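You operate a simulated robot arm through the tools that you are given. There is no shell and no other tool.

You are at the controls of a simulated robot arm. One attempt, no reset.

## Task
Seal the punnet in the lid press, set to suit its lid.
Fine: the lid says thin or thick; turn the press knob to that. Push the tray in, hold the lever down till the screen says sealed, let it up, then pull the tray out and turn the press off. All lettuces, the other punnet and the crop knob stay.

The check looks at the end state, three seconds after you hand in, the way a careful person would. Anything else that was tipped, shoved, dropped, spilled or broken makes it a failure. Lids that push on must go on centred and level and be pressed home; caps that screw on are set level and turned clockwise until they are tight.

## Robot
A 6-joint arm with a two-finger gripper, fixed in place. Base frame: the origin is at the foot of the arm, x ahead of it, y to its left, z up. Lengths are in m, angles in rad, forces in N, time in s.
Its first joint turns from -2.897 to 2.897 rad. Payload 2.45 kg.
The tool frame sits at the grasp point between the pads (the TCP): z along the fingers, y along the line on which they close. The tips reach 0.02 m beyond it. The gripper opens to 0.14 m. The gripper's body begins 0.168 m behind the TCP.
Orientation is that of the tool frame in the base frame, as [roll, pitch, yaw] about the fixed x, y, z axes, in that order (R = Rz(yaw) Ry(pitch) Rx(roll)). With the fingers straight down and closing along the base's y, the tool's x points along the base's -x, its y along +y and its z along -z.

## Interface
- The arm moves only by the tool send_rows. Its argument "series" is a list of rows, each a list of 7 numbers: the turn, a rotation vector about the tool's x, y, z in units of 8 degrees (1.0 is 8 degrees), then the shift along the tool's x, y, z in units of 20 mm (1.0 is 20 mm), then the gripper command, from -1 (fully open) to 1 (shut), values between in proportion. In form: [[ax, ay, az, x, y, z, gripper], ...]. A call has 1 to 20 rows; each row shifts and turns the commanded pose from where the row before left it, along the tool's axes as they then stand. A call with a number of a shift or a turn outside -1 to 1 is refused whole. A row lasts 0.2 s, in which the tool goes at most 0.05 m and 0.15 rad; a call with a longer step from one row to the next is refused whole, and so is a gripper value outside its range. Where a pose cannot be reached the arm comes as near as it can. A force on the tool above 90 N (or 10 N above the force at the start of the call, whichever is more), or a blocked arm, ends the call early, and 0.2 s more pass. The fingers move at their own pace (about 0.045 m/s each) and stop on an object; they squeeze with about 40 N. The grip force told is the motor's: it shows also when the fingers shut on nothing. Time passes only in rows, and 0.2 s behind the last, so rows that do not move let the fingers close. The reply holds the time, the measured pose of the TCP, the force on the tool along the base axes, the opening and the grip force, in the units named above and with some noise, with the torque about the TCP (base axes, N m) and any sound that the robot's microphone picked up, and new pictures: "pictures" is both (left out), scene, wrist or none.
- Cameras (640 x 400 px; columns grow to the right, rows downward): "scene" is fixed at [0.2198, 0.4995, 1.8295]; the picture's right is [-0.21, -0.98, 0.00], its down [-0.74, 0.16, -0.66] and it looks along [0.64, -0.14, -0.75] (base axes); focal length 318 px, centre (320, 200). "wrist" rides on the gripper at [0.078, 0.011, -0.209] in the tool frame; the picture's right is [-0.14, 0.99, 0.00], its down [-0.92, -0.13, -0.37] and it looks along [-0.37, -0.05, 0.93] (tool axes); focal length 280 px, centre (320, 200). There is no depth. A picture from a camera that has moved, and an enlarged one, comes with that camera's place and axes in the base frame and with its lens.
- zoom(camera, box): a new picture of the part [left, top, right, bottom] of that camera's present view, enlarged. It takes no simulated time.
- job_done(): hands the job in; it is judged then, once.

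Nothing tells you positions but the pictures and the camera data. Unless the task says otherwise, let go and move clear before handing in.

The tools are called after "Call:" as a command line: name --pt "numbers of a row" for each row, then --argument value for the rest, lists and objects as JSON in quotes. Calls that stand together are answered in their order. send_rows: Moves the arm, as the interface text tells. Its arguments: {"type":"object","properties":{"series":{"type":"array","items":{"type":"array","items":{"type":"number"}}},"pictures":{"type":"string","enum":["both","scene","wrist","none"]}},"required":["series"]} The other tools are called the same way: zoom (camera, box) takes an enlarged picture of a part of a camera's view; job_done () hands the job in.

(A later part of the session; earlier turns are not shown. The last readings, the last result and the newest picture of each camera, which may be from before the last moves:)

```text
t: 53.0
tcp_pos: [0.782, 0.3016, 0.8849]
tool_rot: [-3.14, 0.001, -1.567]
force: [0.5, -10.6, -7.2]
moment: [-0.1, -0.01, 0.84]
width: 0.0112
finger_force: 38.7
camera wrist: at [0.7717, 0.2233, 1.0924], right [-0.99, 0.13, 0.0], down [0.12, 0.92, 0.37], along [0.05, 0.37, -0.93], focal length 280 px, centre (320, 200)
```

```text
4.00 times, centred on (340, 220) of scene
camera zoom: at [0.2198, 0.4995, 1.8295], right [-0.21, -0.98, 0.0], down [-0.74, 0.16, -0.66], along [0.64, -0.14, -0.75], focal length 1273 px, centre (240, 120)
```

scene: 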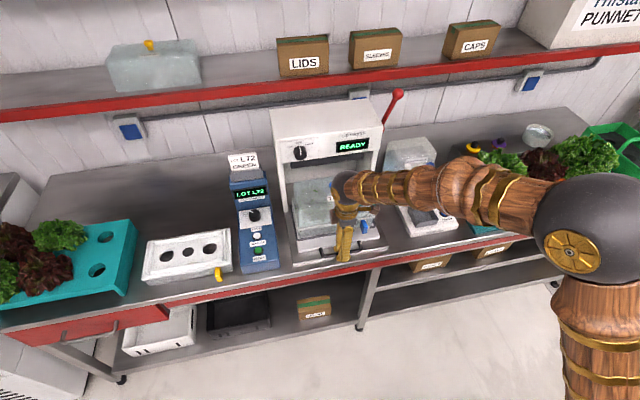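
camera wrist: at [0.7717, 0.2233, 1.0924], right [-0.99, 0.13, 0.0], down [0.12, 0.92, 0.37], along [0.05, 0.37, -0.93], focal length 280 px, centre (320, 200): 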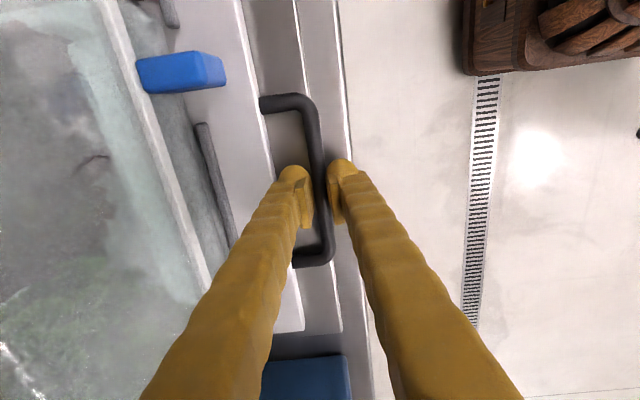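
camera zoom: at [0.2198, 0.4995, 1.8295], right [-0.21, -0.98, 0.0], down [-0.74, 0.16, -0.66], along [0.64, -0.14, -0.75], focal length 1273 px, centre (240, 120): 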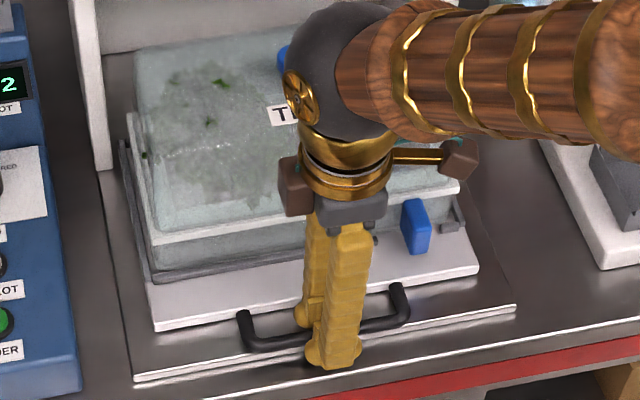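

It's sliding well. Continuing to push the tray in.

Call:
send_rows --pt "0 0 0 0 -0.5 0 1" --pt "0 0 0 0 -0.5 0 1" --pt "0 0 0 0 -0.5 0 1" --pt "0 0 0 0 -0.5 0 1" --pt "0 0 0 0 -0.5 0 1" --pt "0 0 0 0 0 0 1"

Call:
zoom --camera "scene" --box '[270, 120, 400, 260]'

```text
t: 54.4
tcp_pos: [0.8318, 0.3031, 0.8861]
tool_rot: [-3.141, 0.004, -1.568]
force: [-0.4, 8.9, 10.4]
moment: [0.09, 0.01, 0.81]
width: 0.0101
finger_force: 37.2
camera wrist: at [0.8215, 0.2238, 1.0943], right [-0.99, 0.13, 0.0], down [0.12, 0.92, 0.37], along [0.05, 0.37, -0.93], focal length 280 px, centre (320, 200)
```

scene: 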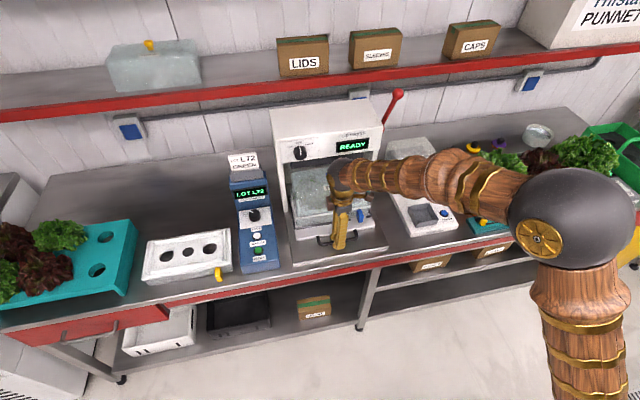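
wrist: 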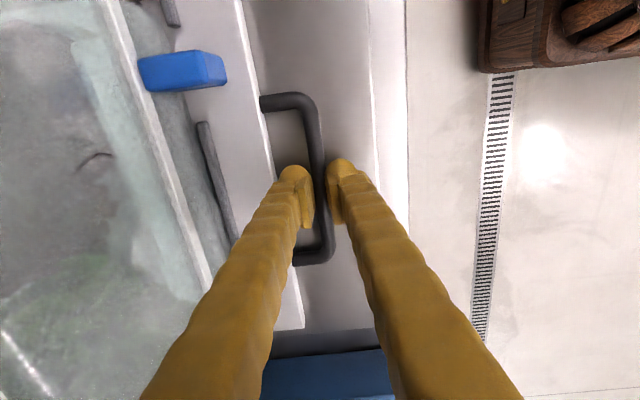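

```text
2.86 times, centred on (335, 190) of scene
camera zoom: at [0.2198, 0.4995, 1.8295], right [-0.21, -0.98, 0.0], down [-0.74, 0.16, -0.66], along [0.64, -0.14, -0.75], focal length 909 px, centre (277, 229)
```

zoom: 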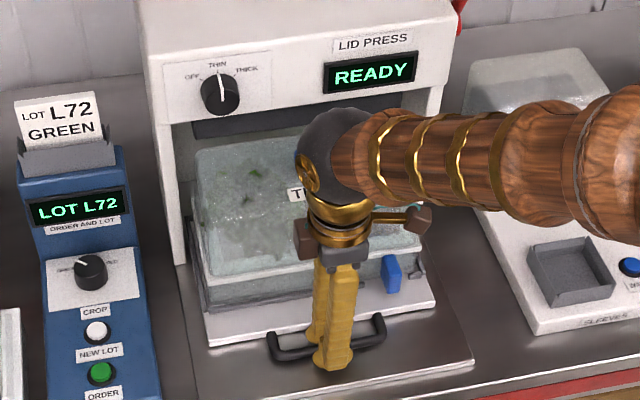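

Continuing, with clearance to the press head being watched.

Call:
send_rows --pt "0 0 0 0 -0.5 0 1" --pt "0 0 0 0 -0.5 0 1" --pt "0 0 0 0 -0.5 0 1" --pt "0 0 0 0 -0.5 0 1" --pt "0 0 0 0 0 0 1"

Call:
zoom --camera "scene" --box '[270, 120, 400, 260]'

```text
t: 55.6
tcp_pos: [0.8731, 0.302, 0.8864]
tool_rot: [-3.14, 0.005, -1.566]
force: [0.7, 25.5, 28.9]
moment: [0.52, -0.03, 0.88]
width: 0.0101
finger_force: 37.6
camera wrist: at [0.8617, 0.2236, 1.0942], right [-0.99, 0.13, 0.0], down [0.12, 0.92, 0.37], along [0.05, 0.37, -0.93], focal length 280 px, centre (320, 200)
```

scene: 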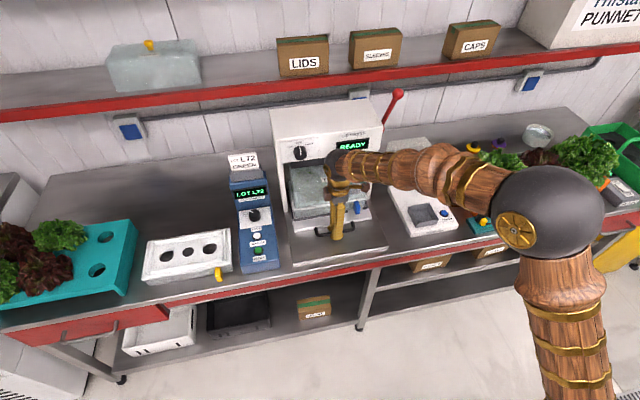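
wrist: 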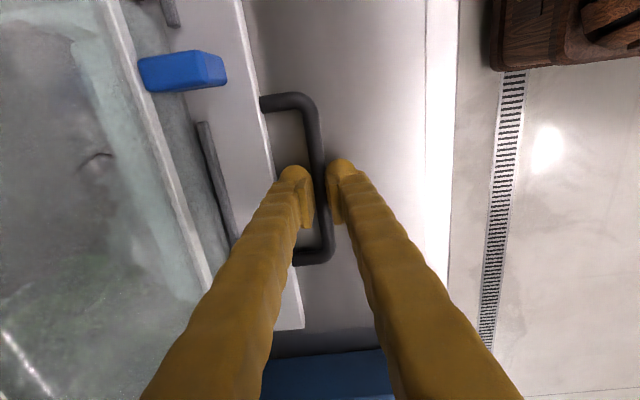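

```text
2.86 times, centred on (335, 190) of scene
camera zoom: at [0.2198, 0.4995, 1.8295], right [-0.21, -0.98, 0.0], down [-0.74, 0.16, -0.66], along [0.64, -0.14, -0.75], focal length 909 px, centre (277, 229)
```

zoom: 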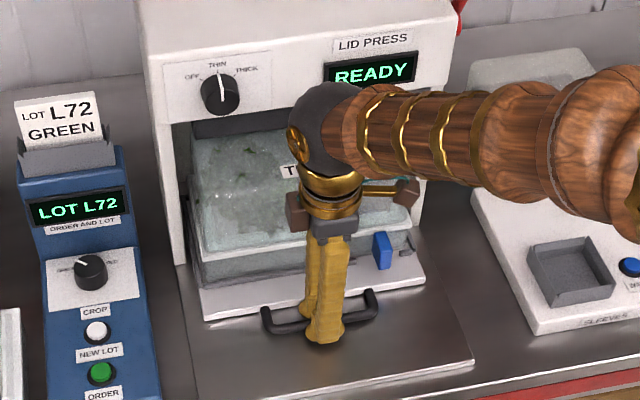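

Small side and vertical loads have built up; I'll ease them and keep pushing in.

Call:
send_rows --pt "0 0 0 -0.05 0 -0.07 1" --pt "0 0 0 0 -0.4 0 1" --pt "0 0 0 0 -0.4 0 1" --pt "0 0 0 0 -0.4 0 1" --pt "0 0 0 0 0 0 1"

Call:
zoom --camera "scene" --box '[270, 120, 400, 260]'

```text
t: 56.8
tcp_pos: [0.8964, 0.3027, 0.887]
tool_rot: [3.141, 0.003, -1.568]
force: [0.8, -7.0, 11.2]
moment: [-0.16, 0.01, 0.8]
width: 0.01
finger_force: 37.7
camera wrist: at [0.8858, 0.2239, 1.0945], right [-0.99, 0.13, 0.0], down [0.13, 0.92, 0.37], along [0.05, 0.37, -0.93], focal length 280 px, centre (320, 200)
```

scene: 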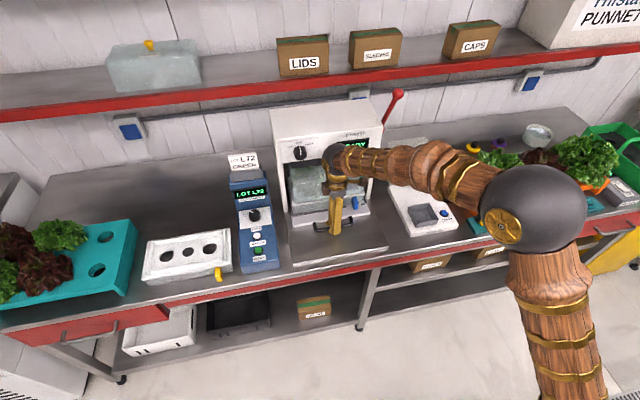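
wrist: 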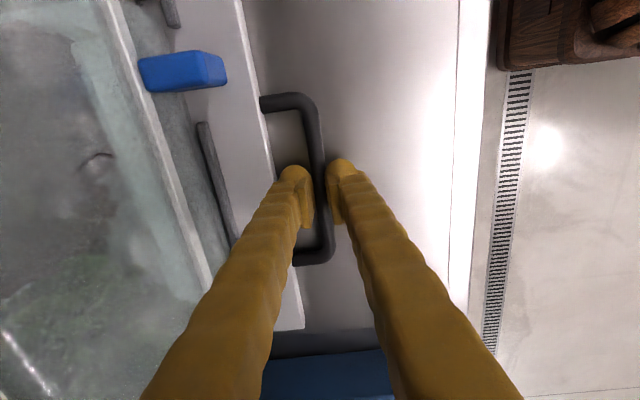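

```text
2.86 times, centred on (335, 190) of scene
camera zoom: at [0.2198, 0.4995, 1.8295], right [-0.21, -0.98, 0.0], down [-0.74, 0.16, -0.66], along [0.64, -0.14, -0.75], focal length 909 px, centre (277, 229)
```

zoom: 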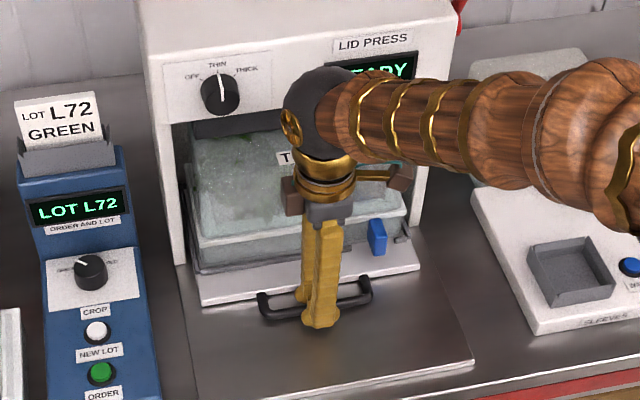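

About 180 mm of travel so far; I'll keep going in short steps until it reaches its stop.

Call:
send_rows --pt "0 0 0 0 -0.3 0 1" --pt "0 0 0 0 -0.3 0 1" --pt "0 0 0 0 -0.3 0 1" --pt "0 0 0 0 0 0 1" --pictures "wrist"

Call:
zoom --camera "scene" --box '[270, 120, 400, 260]'

```text
t: 57.8
tcp_pos: [0.916, 0.3024, 0.886]
tool_rot: [-3.139, 0.002, -1.566]
force: [-3.1, -18.3, 26.2]
moment: [-0.35, 0.03, 0.85]
width: 0.0097
finger_force: 37.5
camera wrist: at [0.9041, 0.2238, 1.0944], right [-0.99, 0.13, 0.0], down [0.12, 0.92, 0.37], along [0.05, 0.37, -0.93], focal length 280 px, centre (320, 200)
```

wrist: 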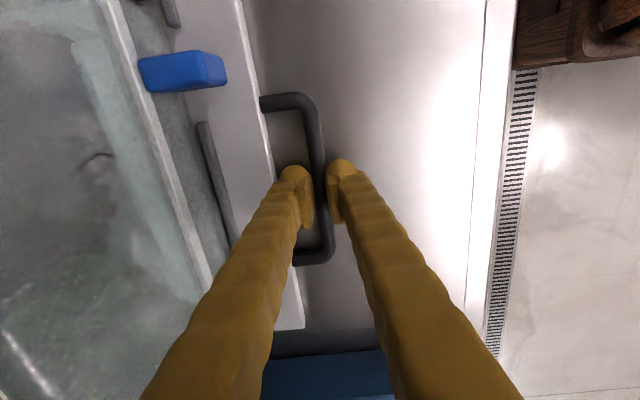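

```text
2.86 times, centred on (335, 190) of scene
camera zoom: at [0.2198, 0.4995, 1.8295], right [-0.21, -0.98, 0.0], down [-0.74, 0.16, -0.66], along [0.64, -0.14, -0.75], focal length 909 px, centre (277, 229)
```

zoom: 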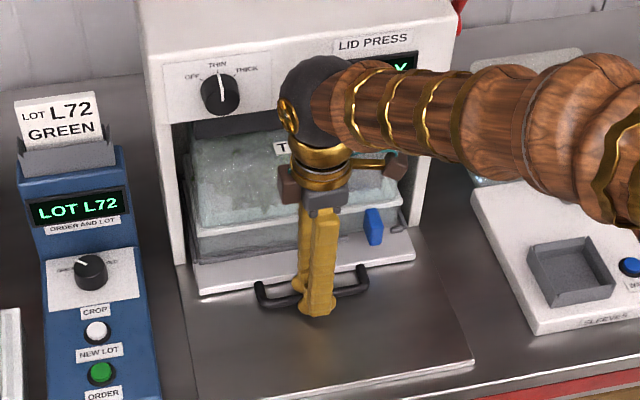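

Still no stop; the punnet centre (≈1.07) is almost under the press centre (≈1.075). I'll push a bit more in small steps.

Call:
send_rows --pt "0 0 0 0 -0.25 0 1" --pt "0 0 0 0 -0.25 0 1" --pt "0 0 0 0 0 0 1" --pictures "wrist"

Call:
zoom --camera "scene" --box '[270, 120, 400, 260]'

```text
t: 58.4
tcp_pos: [0.915, 0.3054, 0.884]
tool_rot: [3.133, 0.002, -1.567]
force: [-22.9, -7.1, 17.3]
moment: [-0.09, 0.4, 0.87]
width: 0.0103
finger_force: 37.7
stopped in row 2: the force on the tool passed its limit at 98 N (the readings are from after the stop); the commanded pose is now the measured one
camera wrist: at [0.9069, 0.2253, 1.0941], right [-0.99, 0.13, 0.01], down [0.13, 0.92, 0.37], along [0.04, 0.37, -0.93], focal length 280 px, centre (320, 200)
```

wrist: 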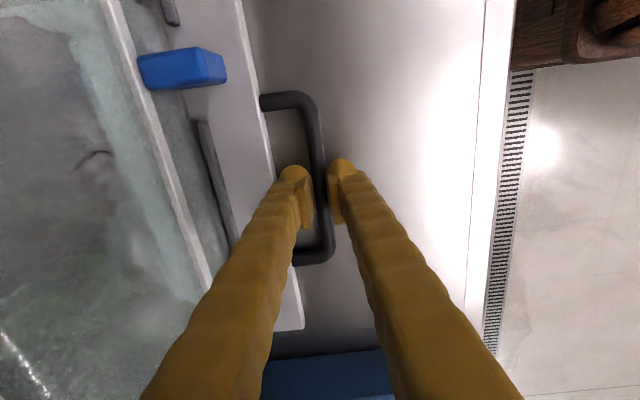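

```text
2.86 times, centred on (335, 190) of scene
camera zoom: at [0.2198, 0.4995, 1.8295], right [-0.21, -0.98, 0.0], down [-0.74, 0.16, -0.66], along [0.64, -0.14, -0.75], focal length 909 px, centre (277, 229)
```

zoom: 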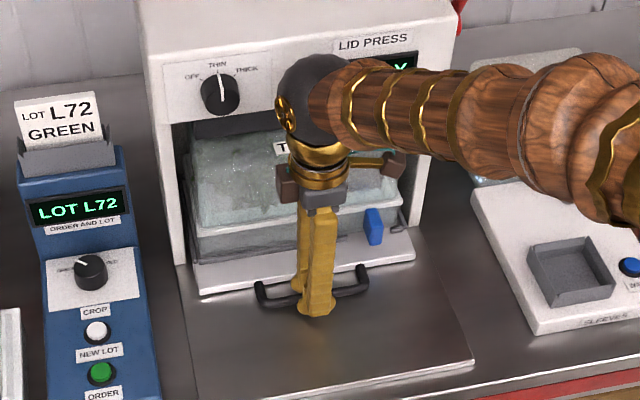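

The tray hit a firm stop after exactly ~200 mm of travel, so it's home. I'll loosen the fingers slightly, lift straight up, and read the display.

Call:
send_rows --pt "0 0 0 0 0 0 0.85" --pt "0 0 0 0 0 0 0.74" --pt "0 0 0 0 0 0 0.72" --pt "0 0 0 0 0 0 0.72" --pt "0 0 0 0 0 -0.3 0.72" --pt "0 0 0 0 0 -0.4 0.72" --pt "0 0 0 0 0 -0.5 0.72" --pt "0 0 0 0 0 -0.8 0.72" --pt "0 0 0 0 0 0 0.72" --pictures "wrist"

Call:
zoom --camera "scene" --box '[270, 120, 400, 260]'

```text
t: 60.4
tcp_pos: [0.9152, 0.3028, 0.9257]
tool_rot: [3.133, 0.002, -1.567]
force: [0.4, -0.2, 0.2]
moment: [-0.01, -0.03, 0.01]
width: 0.0196
finger_force: 0.0
camera wrist: at [0.9073, 0.2252, 1.1337], right [-0.99, 0.13, 0.01], down [0.13, 0.92, 0.37], along [0.04, 0.37, -0.93], focal length 280 px, centre (320, 200)
```

wrist: 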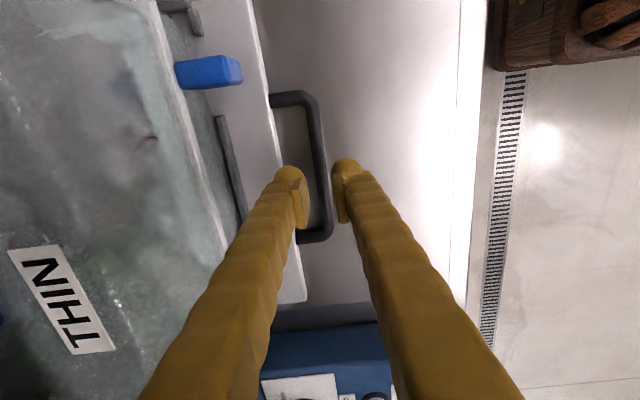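

```text
2.86 times, centred on (335, 190) of scene
camera zoom: at [0.2198, 0.4995, 1.8295], right [-0.21, -0.98, 0.0], down [-0.74, 0.16, -0.66], along [0.64, -0.14, -0.75], focal length 909 px, centre (277, 229)
```

zoom: 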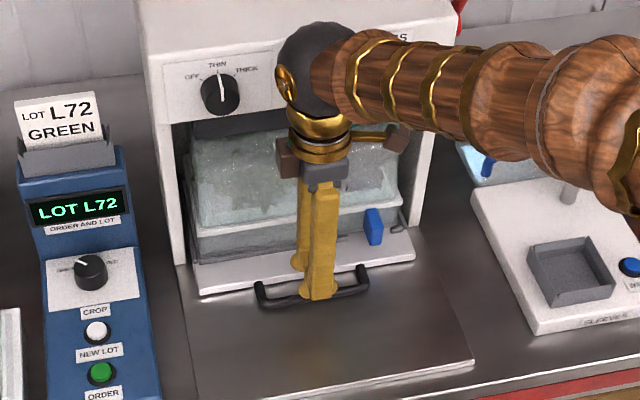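

The tray is home and released. Now I'll back out, rise, and turn the tool back to its normal yaw for the lever.

Call:
send_rows --pt "0 0 0 0 1 -0.3 0.5" --pt "0 0 0 0 1 -0.3 0.5" --pt "0 0 0 0 1 -0.3 0.3" --pt "0 0 0 0 1 -0.3 0.3" --pt "0 0 0 0 1 -0.3 0.3" --pt "0 0 0 0 1 -0.3 0.3" --pt "0 0 0 0 1 -0.3 0.3" --pt "0 0 0 0 1 -0.3 0.3" --pt "0 0 0 0 1 -0.3 0.3" --pt "0 0 0 0 1 -0.3 0.3" --pictures "none"

Call:
send_rows --pt "0 0 1 0 0 -1 0.3" --pt "0 0 1 0 0 -1 0.3" --pt "0 0 1 0 0 -1 0.3" --pt "0 0 1 0 0 -1 0.3" --pt "0 0 1 0 0 -1 0.3" --pt "0 0 1 0 0 -1 0.3" --pt "0 0 1 0 0 -1 0.3" --pt "0 0 1 0 0 -1 0.3" --pt "0 0 1 0 0 -1 0.3" --pt "0 0 1 0 0 -1 0.3" --pt "0 0 1 0 0 -1 0.3" --pt "0 0 0.25 0 0 -1 0.3" --pt "0 0 0 0 0 -1 0.3" --pt "0 0 0 0 0 -1 0.3" --pt "0 0 0 0 0 0 0.3"

Call:
zoom --camera "scene" --box '[260, 80, 420, 260]'

```text
t: 62.6
tcp_pos: [0.717, 0.3039, 0.9867]
tool_rot: [3.133, 0.002, -1.568]
force: [-0.4, 0.2, 0.4]
moment: [-0.04, 0.01, -0.01]
width: 0.0492
finger_force: 0.0
```

```text
t: 65.8
tcp_pos: [0.7189, 0.3024, 1.2681]
tool_rot: [3.139, -0.008, -3.137]
force: [1.2, -0.4, 0.5]
moment: [0.03, -0.01, -0.04]
width: 0.0488
finger_force: 0.0
camera wrist: at [0.6429, 0.3133, 1.4762], right [0.13, 0.99, 0.0], down [0.92, -0.13, 0.36], along [0.36, -0.05, -0.93], focal length 280 px, centre (320, 200)
```

scene: 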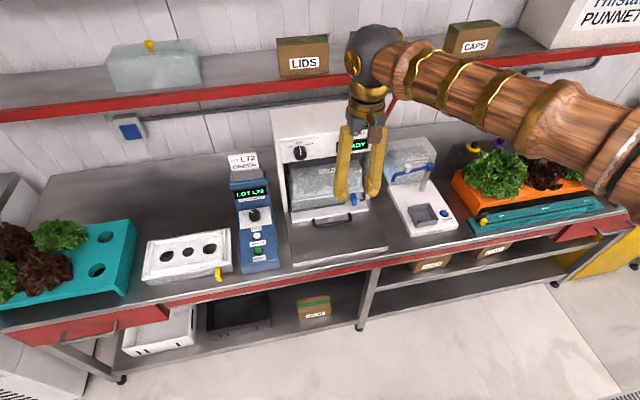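
wrist: 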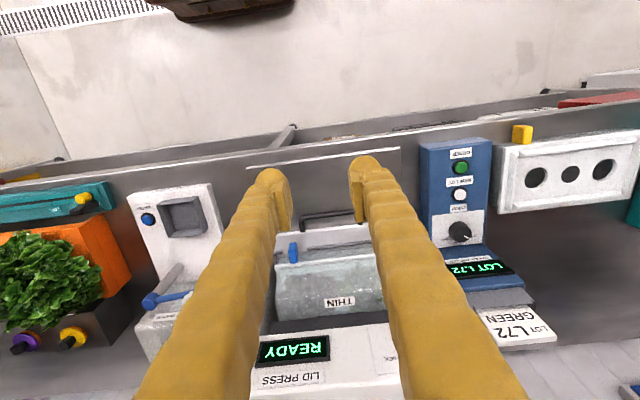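

```text
2.22 times, centred on (340, 170) of scene
camera zoom: at [0.2198, 0.4995, 1.8295], right [-0.21, -0.98, 0.0], down [-0.74, 0.16, -0.66], along [0.64, -0.14, -0.75], focal length 707 px, centre (276, 267)
```

zoom: 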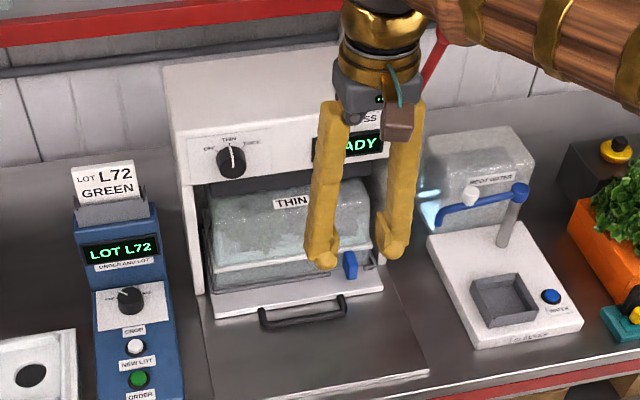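

READY still shows and the tray is home. Now to the lever: I'll level the tool toward +x while moving over to the lever's side.

Call:
send_rows --pt "0 -1 0 0 -0.85 0 0.1" --pt "0 -1 0 0 -0.85 0 0.1" --pt "0 -1 0 0 -0.85 0 0.1" --pt "0 -1 0 0 -0.85 0 0.1" --pt "0 -1 0 0 -0.85 0 0.1" --pt "0 -1 0 0 -0.85 0 0.1" --pt "0 -1 0 0 -0.85 0 0.1" --pt "0 -1 0 0 -0.85 0 0.1" --pt "0 -1 0 0 -0.85 0 0.1" --pt "0 -1 0 0 -0.85 0 0.1" --pt "0 -1 0 0 -0.85 0 0.1" --pt "0 -0.25 0 -1 -0.15 0 0.1" --pt "0 0 0 -1 0 0 0.1" --pt "0 0 0 -1 0 0 0.1" --pt "0 0 0 -1 0 0 0.1" --pt "0 0 0 0 0 0 0.1"

Call:
zoom --camera "scene" --box '[320, 60, 480, 160]'

```text
t: 69.2
tcp_pos: [0.7225, 0.1132, 1.3457]
tool_rot: [2.92, 1.562, 2.923]
force: [0.8, -0.1, 0.3]
moment: [0.0, 0.01, 0.01]
width: 0.0627
finger_force: 0.0
camera wrist: at [0.512, 0.1236, 1.2698], right [0.0, 0.99, 0.14], down [-0.36, -0.13, 0.92], along [0.93, -0.05, 0.36], focal length 280 px, centre (320, 200)
```

scene: 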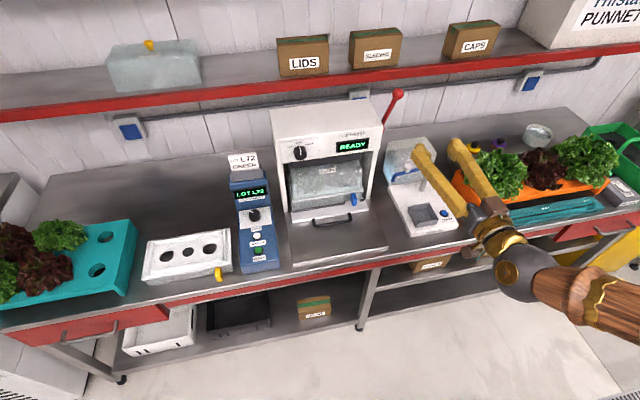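
wrist: 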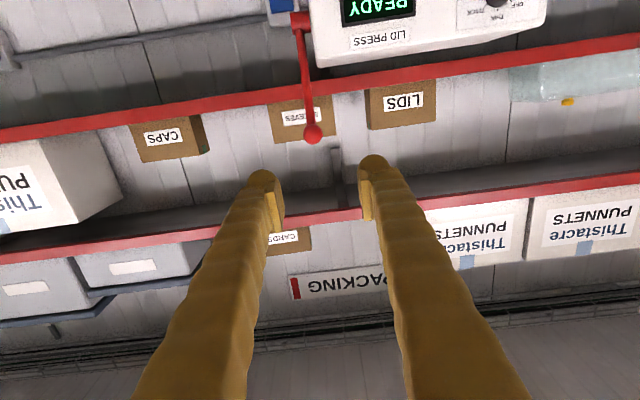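

```text
4.00 times, centred on (400, 110) of scene
camera zoom: at [0.2198, 0.4995, 1.8295], right [-0.21, -0.98, 0.0], down [-0.74, 0.16, -0.66], along [0.64, -0.14, -0.75], focal length 1273 px, centre (0, 560)
```

zoom: 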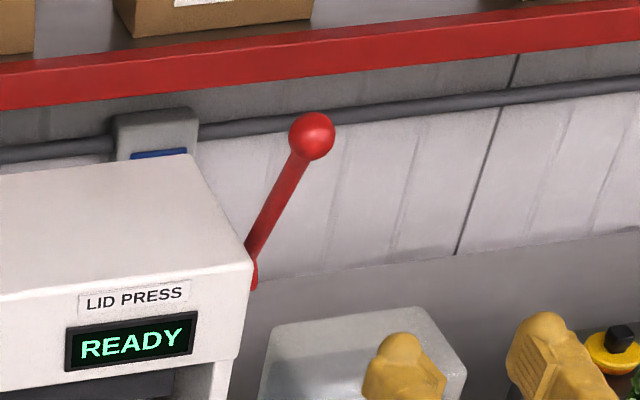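

The lever ball is at about (0.98, 0.104, 1.34) with pivot near (1.03, 0.107, 1.18). I'll align and approach the ball.

Call:
send_rows --pt "0 0 0 0.1 -0.45 1 0.1" --pt "0 0 0 0.1 0 1 0.1" --pt "0 0 0 0 0 1 0.1" --pt "0 0 0 0 0 1 0.1" --pt "0 0 0 0 0 1 0.1" --pt "0 0 0 0 0 1 0.1" --pt "0 0 0 0 0 1 0.1" --pt "0 0 0 0 0 1 0.1" --pt "0 0 0 0 0 1 0.1" --pt "0 0 0 0 0 0 0.1"

Call:
zoom --camera "wrist" --box '[240, 100, 400, 220]'

Call:
zoom --camera "scene" --box '[340, 70, 440, 150]'

```text
t: 71.4
tcp_pos: [0.9028, 0.1039, 1.3416]
tool_rot: [2.922, 1.561, 2.929]
force: [-0.3, -0.1, 0.2]
moment: [-0.02, 0.02, 0.02]
width: 0.0631
finger_force: 0.1
camera wrist: at [0.692, 0.1144, 1.2645], right [0.0, 0.99, 0.14], down [-0.36, -0.13, 0.92], along [0.93, -0.05, 0.36], focal length 280 px, centre (320, 200)
```

scene: 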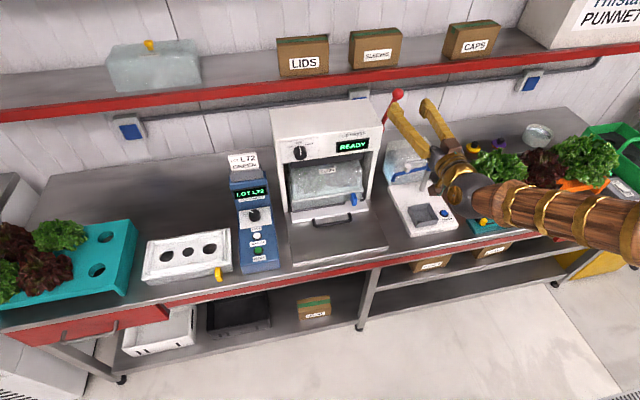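
wrist: 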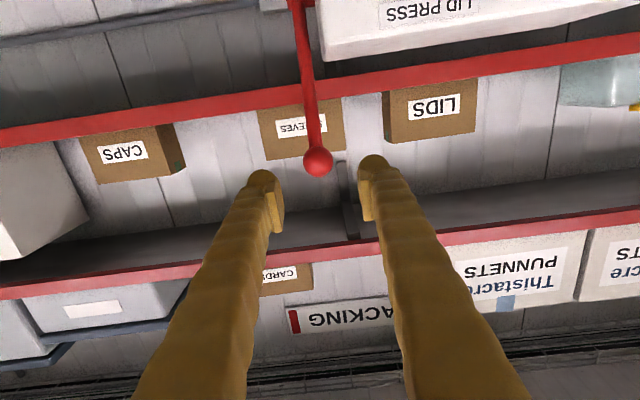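

```text
3.33 times, centred on (320, 160) of wrist
camera zoom: at [0.692, 0.1144, 1.2645], right [0.0, 0.99, 0.14], down [-0.36, -0.13, 0.92], along [0.93, -0.05, 0.36], focal length 935 px, centre (320, 333)
```

zoom: 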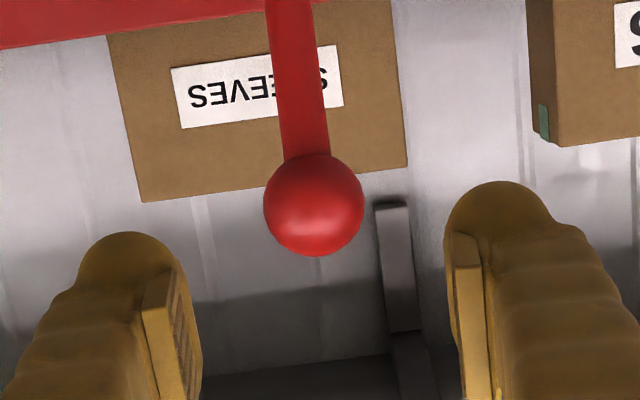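

```text
5.00 times, centred on (390, 110) of scene
camera zoom: at [0.2198, 0.4995, 1.8295], right [-0.21, -0.98, 0.0], down [-0.74, 0.16, -0.66], along [0.64, -0.14, -0.75], focal length 1591 px, centre (-30, 650)
```

zoom: 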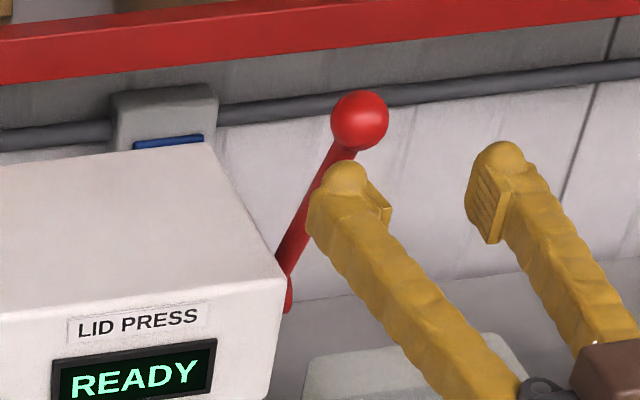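

The ball is centred at about y 0.103, z 1.337. I'll advance to put it between the pads.

Call:
send_rows --pt "0 0 0 0.2 -0.03 1 0.1" --pt "0 0 0 0 0 1 0.1" --pt "0 0 0 0 0 1 0.1" --pt "0 0 0 0 0 0.5 0.1" --pt "0 0 0 0 0 0 0.1" --pictures "wrist"

Call:
zoom --camera "wrist" --box '[240, 100, 400, 220]'

Call:
zoom --camera "scene" --box '[340, 70, 440, 150]'

```text
t: 72.6
tcp_pos: [0.9722, 0.1047, 1.3368]
tool_rot: [2.963, 1.563, 2.964]
force: [-0.1, -0.5, -1.6]
moment: [0.04, 0.02, -0.02]
width: 0.0629
finger_force: 0.0
camera wrist: at [0.762, 0.1149, 1.2595], right [0.0, 0.99, 0.14], down [-0.36, -0.13, 0.92], along [0.93, -0.05, 0.36], focal length 280 px, centre (320, 200)
```

wrist: 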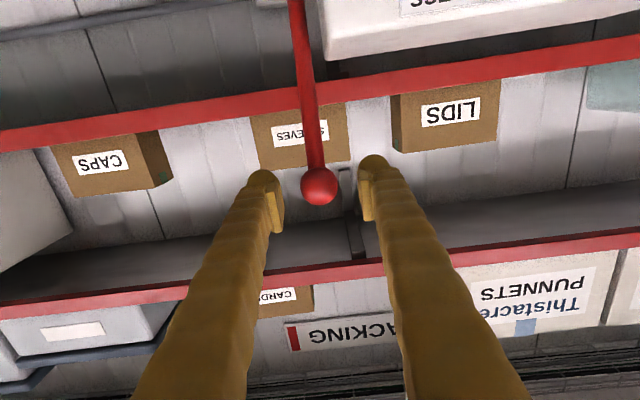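

```text
3.33 times, centred on (320, 160) of wrist
camera zoom: at [0.762, 0.1149, 1.2595], right [0.0, 0.99, 0.14], down [-0.36, -0.13, 0.92], along [0.93, -0.05, 0.36], focal length 935 px, centre (320, 333)
```

zoom: 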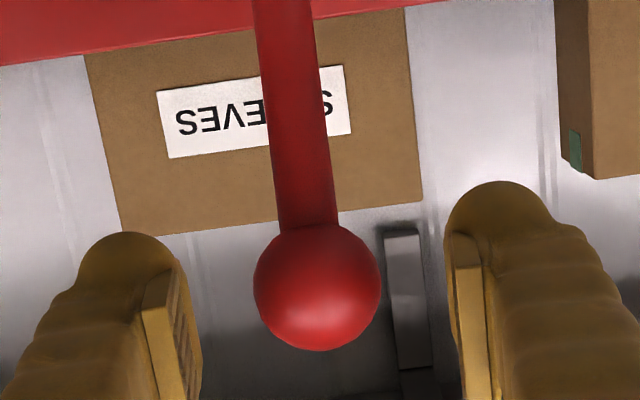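

```text
5.00 times, centred on (390, 110) of scene
camera zoom: at [0.2198, 0.4995, 1.8295], right [-0.21, -0.98, 0.0], down [-0.74, 0.16, -0.66], along [0.64, -0.14, -0.75], focal length 1591 px, centre (-30, 650)
```

zoom: 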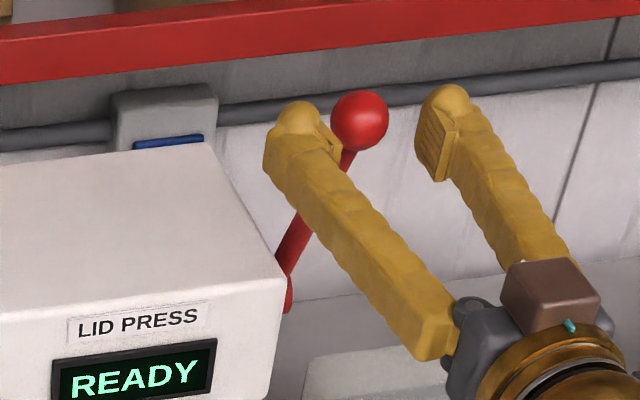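

The ball sits between the pads; it's about 4 mm lower than the tool axis. I'll correct and close on it.

Call:
send_rows --pt "0 0 0 0.2 0 0.2 0.1" --pt "0 0 0 0 0 0 0.3" --pt "0 0 0 0 0 0 0.45" --pt "0 0 0 0 0 0 0.6" --pt "0 0 0 0 0 0 0.8" --pt "0 0 0 0 0 0 1" --pt "0 0 0 0 0 0 1" --pictures "wrist"

Call:
zoom --camera "wrist" --box '[240, 100, 400, 220]'

Call:
zoom --camera "scene" --box '[340, 70, 440, 150]'

```text
t: 74.2
tcp_pos: [0.9759, 0.1045, 1.3315]
tool_rot: [2.891, 1.56, 2.889]
force: [0.5, -22.4, -0.4]
moment: [0.08, 0.0, -0.39]
width: 0.0294
finger_force: 44.8
camera wrist: at [0.7661, 0.1147, 1.2555], right [0.0, 0.99, 0.14], down [-0.36, -0.13, 0.92], along [0.93, -0.05, 0.36], focal length 280 px, centre (320, 200)
```

wrist: 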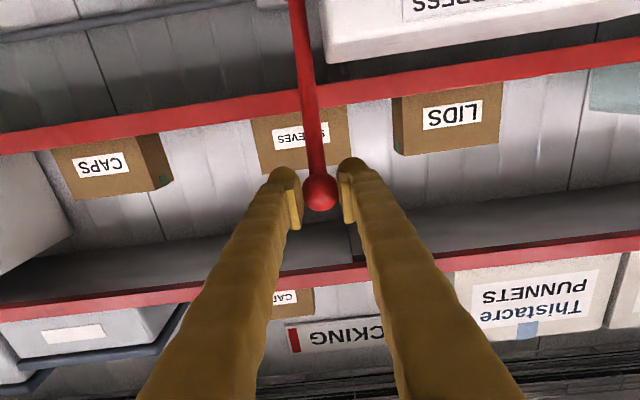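

```text
3.33 times, centred on (320, 160) of wrist
camera zoom: at [0.7661, 0.1147, 1.2555], right [0.0, 0.99, 0.14], down [-0.36, -0.13, 0.92], along [0.93, -0.05, 0.36], focal length 935 px, centre (320, 333)
```

zoom: 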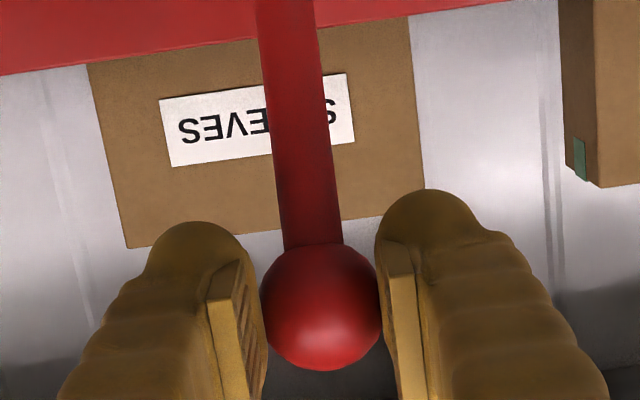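

```text
5.00 times, centred on (390, 110) of scene
camera zoom: at [0.2198, 0.4995, 1.8295], right [-0.21, -0.98, 0.0], down [-0.74, 0.16, -0.66], along [0.64, -0.14, -0.75], focal length 1591 px, centre (-30, 650)
```

zoom: 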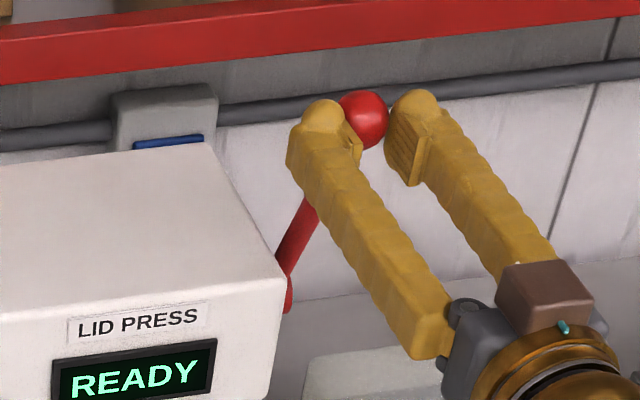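

The ball is gripped. I'll ease the sideways load and start pulling the lever down along its arc in small steps.

Call:
send_rows --pt "0 0 0 0 -0.08 0 1" --pt "0 0 0 0.33 0 -0.78 1" --pt "0 0 0 0.41 0 -0.74 1" --pt "0 0 0 0 0 0 1" --pictures "wrist"

Call:
zoom --camera "scene" --box '[330, 70, 450, 170]'

Call:
zoom --camera "wrist" --box '[240, 100, 400, 220]'

```text
t: 75.2
tcp_pos: [0.9446, 0.1024, 1.3159]
tool_rot: [2.986, 1.56, 2.982]
force: [1.3, 0.3, 0.3]
moment: [-0.02, 0.0, 0.01]
width: 0.0
finger_force: 29.9
camera wrist: at [0.7352, 0.1149, 1.2398], right [0.0, 0.99, 0.14], down [-0.36, -0.13, 0.92], along [0.93, -0.05, 0.36], focal length 280 px, centre (320, 200)
```

wrist: 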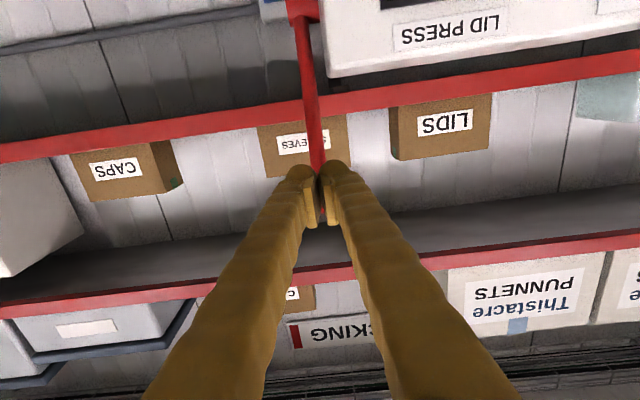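

```text
4.00 times, centred on (390, 120) of scene
camera zoom: at [0.2198, 0.4995, 1.8295], right [-0.21, -0.98, 0.0], down [-0.74, 0.16, -0.66], along [0.64, -0.14, -0.75], focal length 1273 px, centre (40, 520)
```

zoom: 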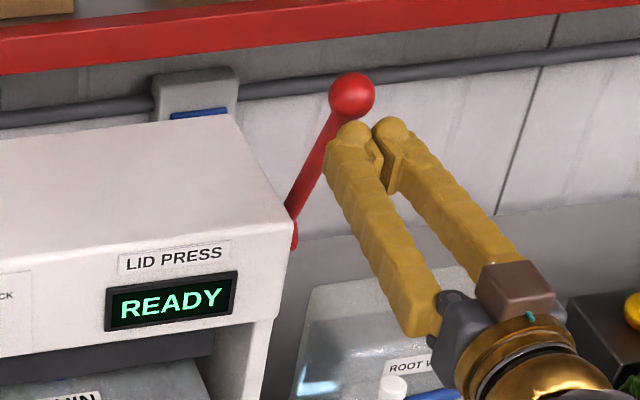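

```text
3.33 times, centred on (320, 160) of wrist
camera zoom: at [0.7352, 0.1149, 1.2398], right [0.0, 0.99, 0.14], down [-0.36, -0.13, 0.92], along [0.93, -0.05, 0.36], focal length 935 px, centre (320, 333)
```

zoom: 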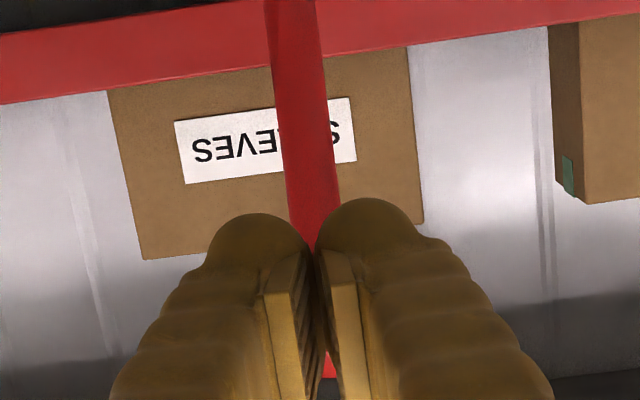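

The pads slipped off the round ball, and the lever stayed up. Instead I'll hook the ball from above and behind with the two fingers as a cradle, which gives a positive push. First I'll back off, rise, and tilt the tool down.

Call:
send_rows --pt "0 0 0 0 0 -1 0.714" --pt "0 0 0 0 0 -1 0.714" --pt "0 0 0 0 0 -1 0.714" --pt "0 0 0 -0.5 0.05 -1 0.714" --pt "0 0 0 -1 0 -1 0.714" --pt "0 0 0 -1 0 0 0.714" --pt "0 0 0 -1 0 0 0.714" --pt "0 0 0 -1 0 0 0.714" --pt "0 0 0 -0.5 0 0 0.714" --pt "0 1 0 0 0 0 0.714" --pt "0 1 0 0 0 0 0.714" --pt "0 1 0 0 0 0 0.714" --pt "0 1 0 0 0 0 0.714" --pt "0 1 0 0 0 0 0.714" --pt "0 1 0 0 0 0 0.714" --pt "0 0 0 0 0 0 0.714"

```text
t: 78.6
tcp_pos: [0.8481, 0.0866, 1.4196]
tool_rot: [-3.118, 0.889, 3.112]
force: [-0.8, -0.5, 0.0]
moment: [0.03, -0.01, 0.0]
width: 0.0202
finger_force: 0.1
out of reach, approached as far as the arm can: row 12, 13
camera wrist: at [0.6379, 0.1073, 1.4896], right [0.13, 0.99, 0.09], down [0.29, -0.13, 0.95], along [0.95, -0.1, -0.3], focal length 280 px, centre (320, 200)
```

scene: 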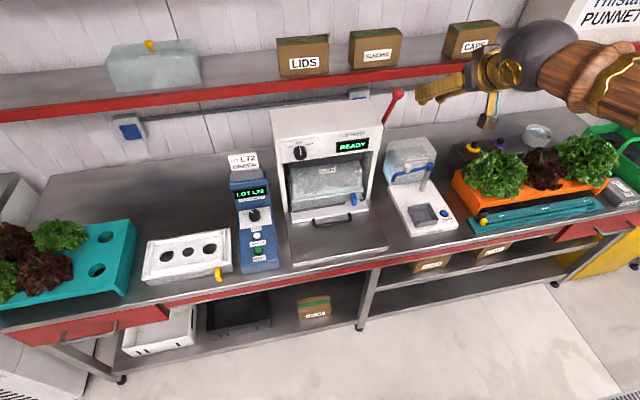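
wrist: 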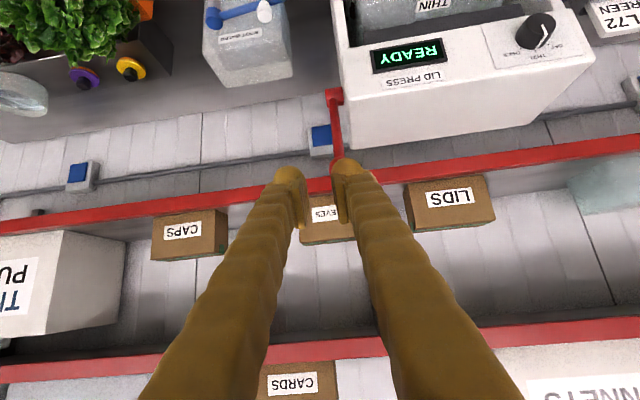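

The tool ended slightly off in yaw and y. I'll straighten it, tilt a bit more, and re-centre on the lever plane.

Call:
send_rows --pt "-0.34 0 -0.13 0 0.4 0 0.714" --pt "0 0.45 0 0 0.42 0 0.714" --pt "0 0.45 0 0 0 0 0.714" --pt "0 0 0 0 0 0 0.714" --pictures "wrist"

Call:
zoom --camera "wrist" --box '[240, 60, 400, 220]'

Call:
zoom --camera "scene" --box '[340, 50, 480, 150]'

```text
t: 79.6
tcp_pos: [0.8471, 0.102, 1.4203]
tool_rot: [3.14, 0.764, 3.14]
force: [0.3, 0.4, -0.6]
moment: [0.01, -0.03, -0.05]
width: 0.0199
finger_force: 0.1
camera wrist: at [0.648, 0.1123, 1.5154], right [0.1, 0.99, 0.1], down [0.41, -0.13, 0.9], along [0.91, -0.05, -0.42], focal length 280 px, centre (320, 200)
```

wrist: 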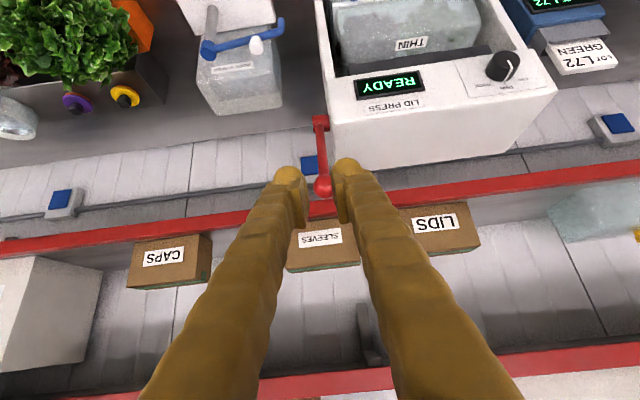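

```text
2.50 times, centred on (320, 140) of wrist
camera zoom: at [0.648, 0.1123, 1.5154], right [0.1, 0.99, 0.1], down [0.41, -0.13, 0.9], along [0.91, -0.05, -0.42], focal length 701 px, centre (320, 350)
```

zoom: 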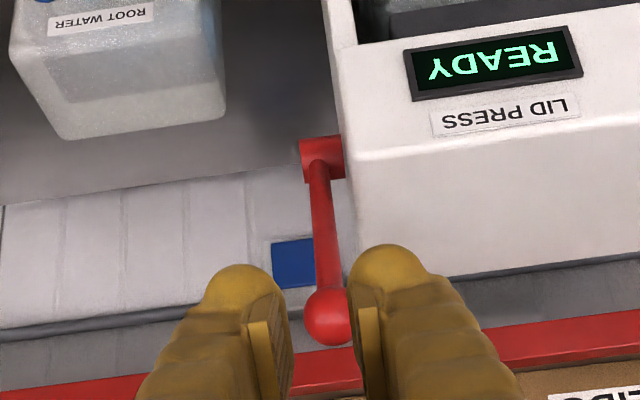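

```text
4.00 times, centred on (410, 100) of scene
camera zoom: at [0.2198, 0.4995, 1.8295], right [-0.21, -0.98, 0.0], down [-0.74, 0.16, -0.66], along [0.64, -0.14, -0.75], focal length 1273 px, centre (-40, 600)
```

zoom: 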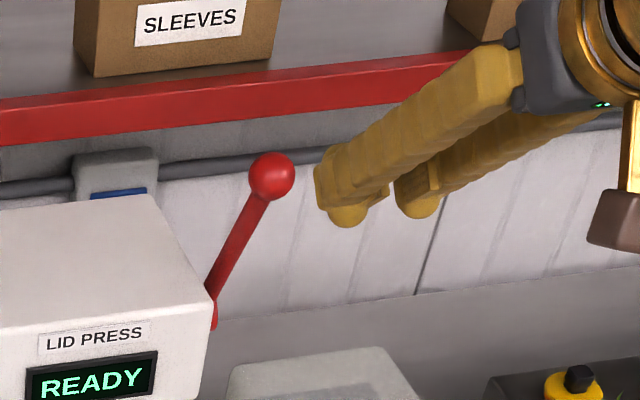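

Combining all the views, the ball is really at (0.993, 0.1025, 1.337) and the pivot at about (1.085, 0.106, 1.15), so radius ≈ 0.208 m. I'll move over the ball to a point above and behind it.

Call:
send_rows --pt "0 0 0 -0.934 0 0.895 0.714" --pt "0 0 0 -0.934 0 0.895 0.714" --pt "0 0 0 -0.934 0 0.895 0.714" --pt "0 0 0 -0.934 0 0.895 0.714" --pt "0 0 0 -0.934 0 0.895 0.714" --pt "0 0 0 -0.934 0 0.895 0.714" --pt "0 0 0 -0.934 0 0.895 0.714" --pt "0 0 0 -0.934 0 0.895 0.714" --pt "0 0 0 0 0 0 0.714"

Call:
zoom --camera "scene" --box '[340, 50, 480, 150]'

Call:
zoom --camera "wrist" --box '[240, 60, 400, 220]'

```text
t: 81.6
tcp_pos: [1.056, 0.1006, 1.4197]
tool_rot: [3.138, 0.764, 3.141]
force: [0.2, -0.6, 1.2]
moment: [-0.04, 0.01, -0.02]
width: 0.0203
finger_force: 0.2
camera wrist: at [0.8545, 0.1124, 1.5162], right [0.1, 0.99, 0.1], down [0.41, -0.13, 0.9], along [0.91, -0.05, -0.42], focal length 280 px, centre (320, 200)
```

scene: 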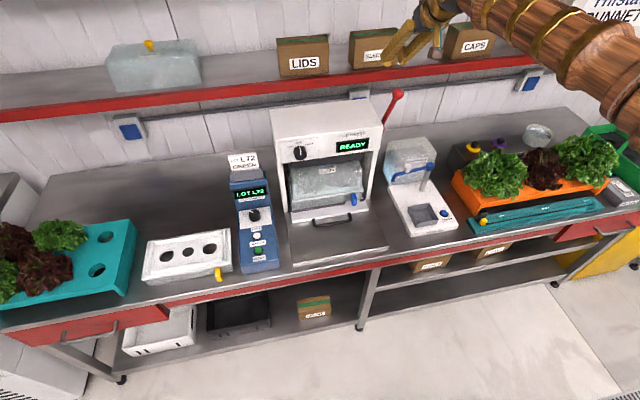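
wrist: 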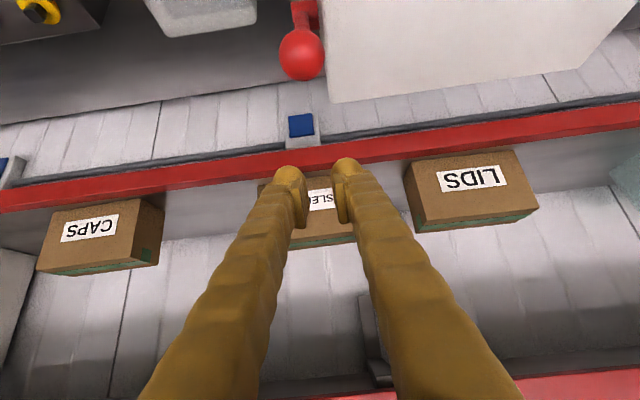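

```text
4.00 times, centred on (410, 100) of scene
camera zoom: at [0.2198, 0.4995, 1.8295], right [-0.21, -0.98, 0.0], down [-0.74, 0.16, -0.66], along [0.64, -0.14, -0.75], focal length 1273 px, centre (-40, 600)
```

zoom: 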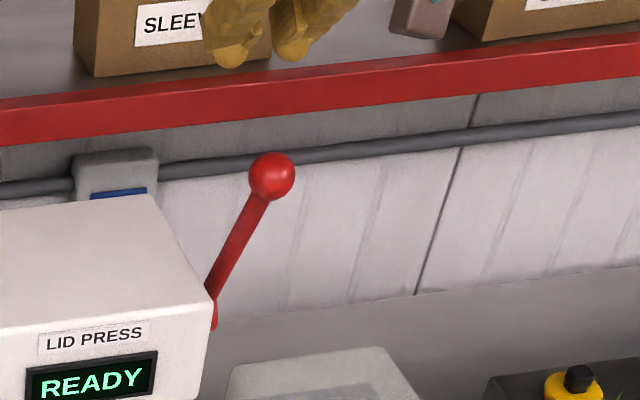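

```text
2.50 times, centred on (320, 140) of wrist
camera zoom: at [0.8545, 0.1124, 1.5162], right [0.1, 0.99, 0.1], down [0.41, -0.13, 0.9], along [0.91, -0.05, -0.42], focal length 701 px, centre (320, 350)
```

zoom: 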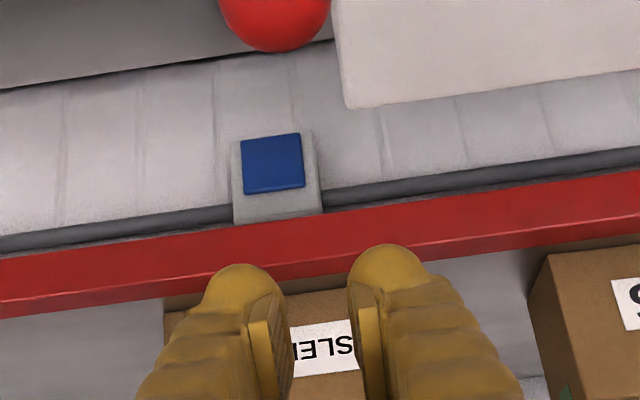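

I'm above and behind the ball. Now I'll lower behind it and move toward it until nearly touching.

Call:
send_rows --pt "0 0 0 0.78 0.12 0.81 0.714" --pt "0 0 0 0.78 0 0.81 0.714" --pt "0 0 0 0.7 0 0 0.714" --pt "0 0 0 0.7 0 0 0.714" --pt "0 0 0 0 0 0 0.714"

Call:
zoom --camera "scene" --box '[340, 50, 480, 150]'

Call:
zoom --camera "wrist" --box '[240, 60, 400, 220]'

```text
t: 82.8
tcp_pos: [1.0371, 0.1031, 1.3553]
tool_rot: [3.139, 0.765, -3.141]
force: [-0.6, -0.4, 0.1]
moment: [-0.01, 0.0, 0.01]
width: 0.02
finger_force: 0.0
camera wrist: at [0.835, 0.1142, 1.4514], right [0.1, 0.99, 0.1], down [0.41, -0.13, 0.9], along [0.91, -0.05, -0.42], focal length 280 px, centre (320, 200)
```

scene: 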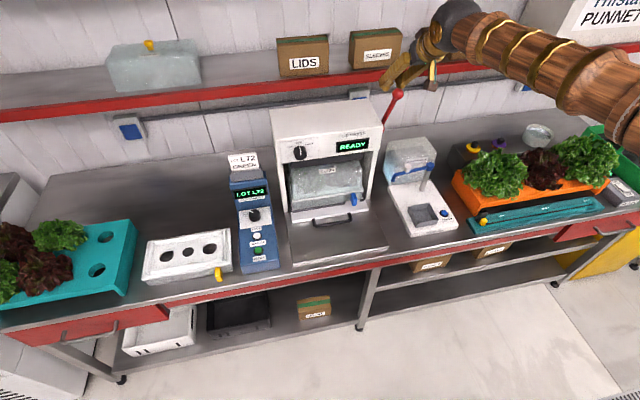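
wrist: 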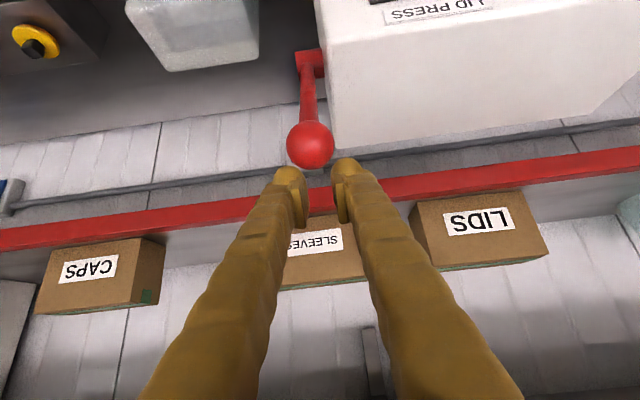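

```text
4.00 times, centred on (410, 100) of scene
camera zoom: at [0.2198, 0.4995, 1.8295], right [-0.21, -0.98, 0.0], down [-0.74, 0.16, -0.66], along [0.64, -0.14, -0.75], focal length 1273 px, centre (-40, 600)
```

zoom: 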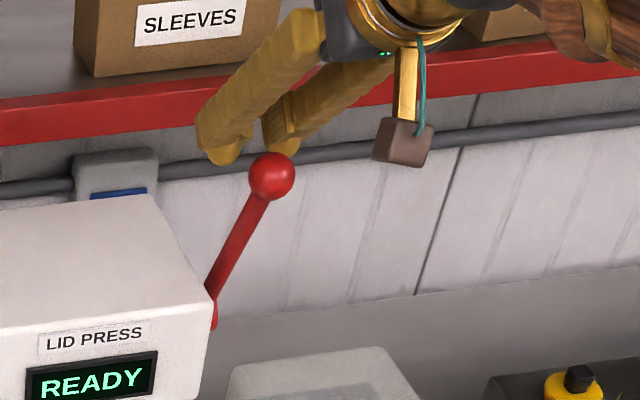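

```text
2.50 times, centred on (320, 140) of wrist
camera zoom: at [0.835, 0.1142, 1.4514], right [0.1, 0.99, 0.1], down [0.41, -0.13, 0.9], along [0.91, -0.05, -0.42], focal length 701 px, centre (320, 350)
```

zoom: 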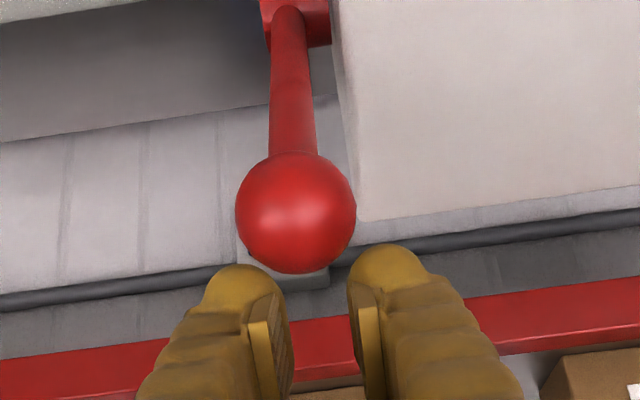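

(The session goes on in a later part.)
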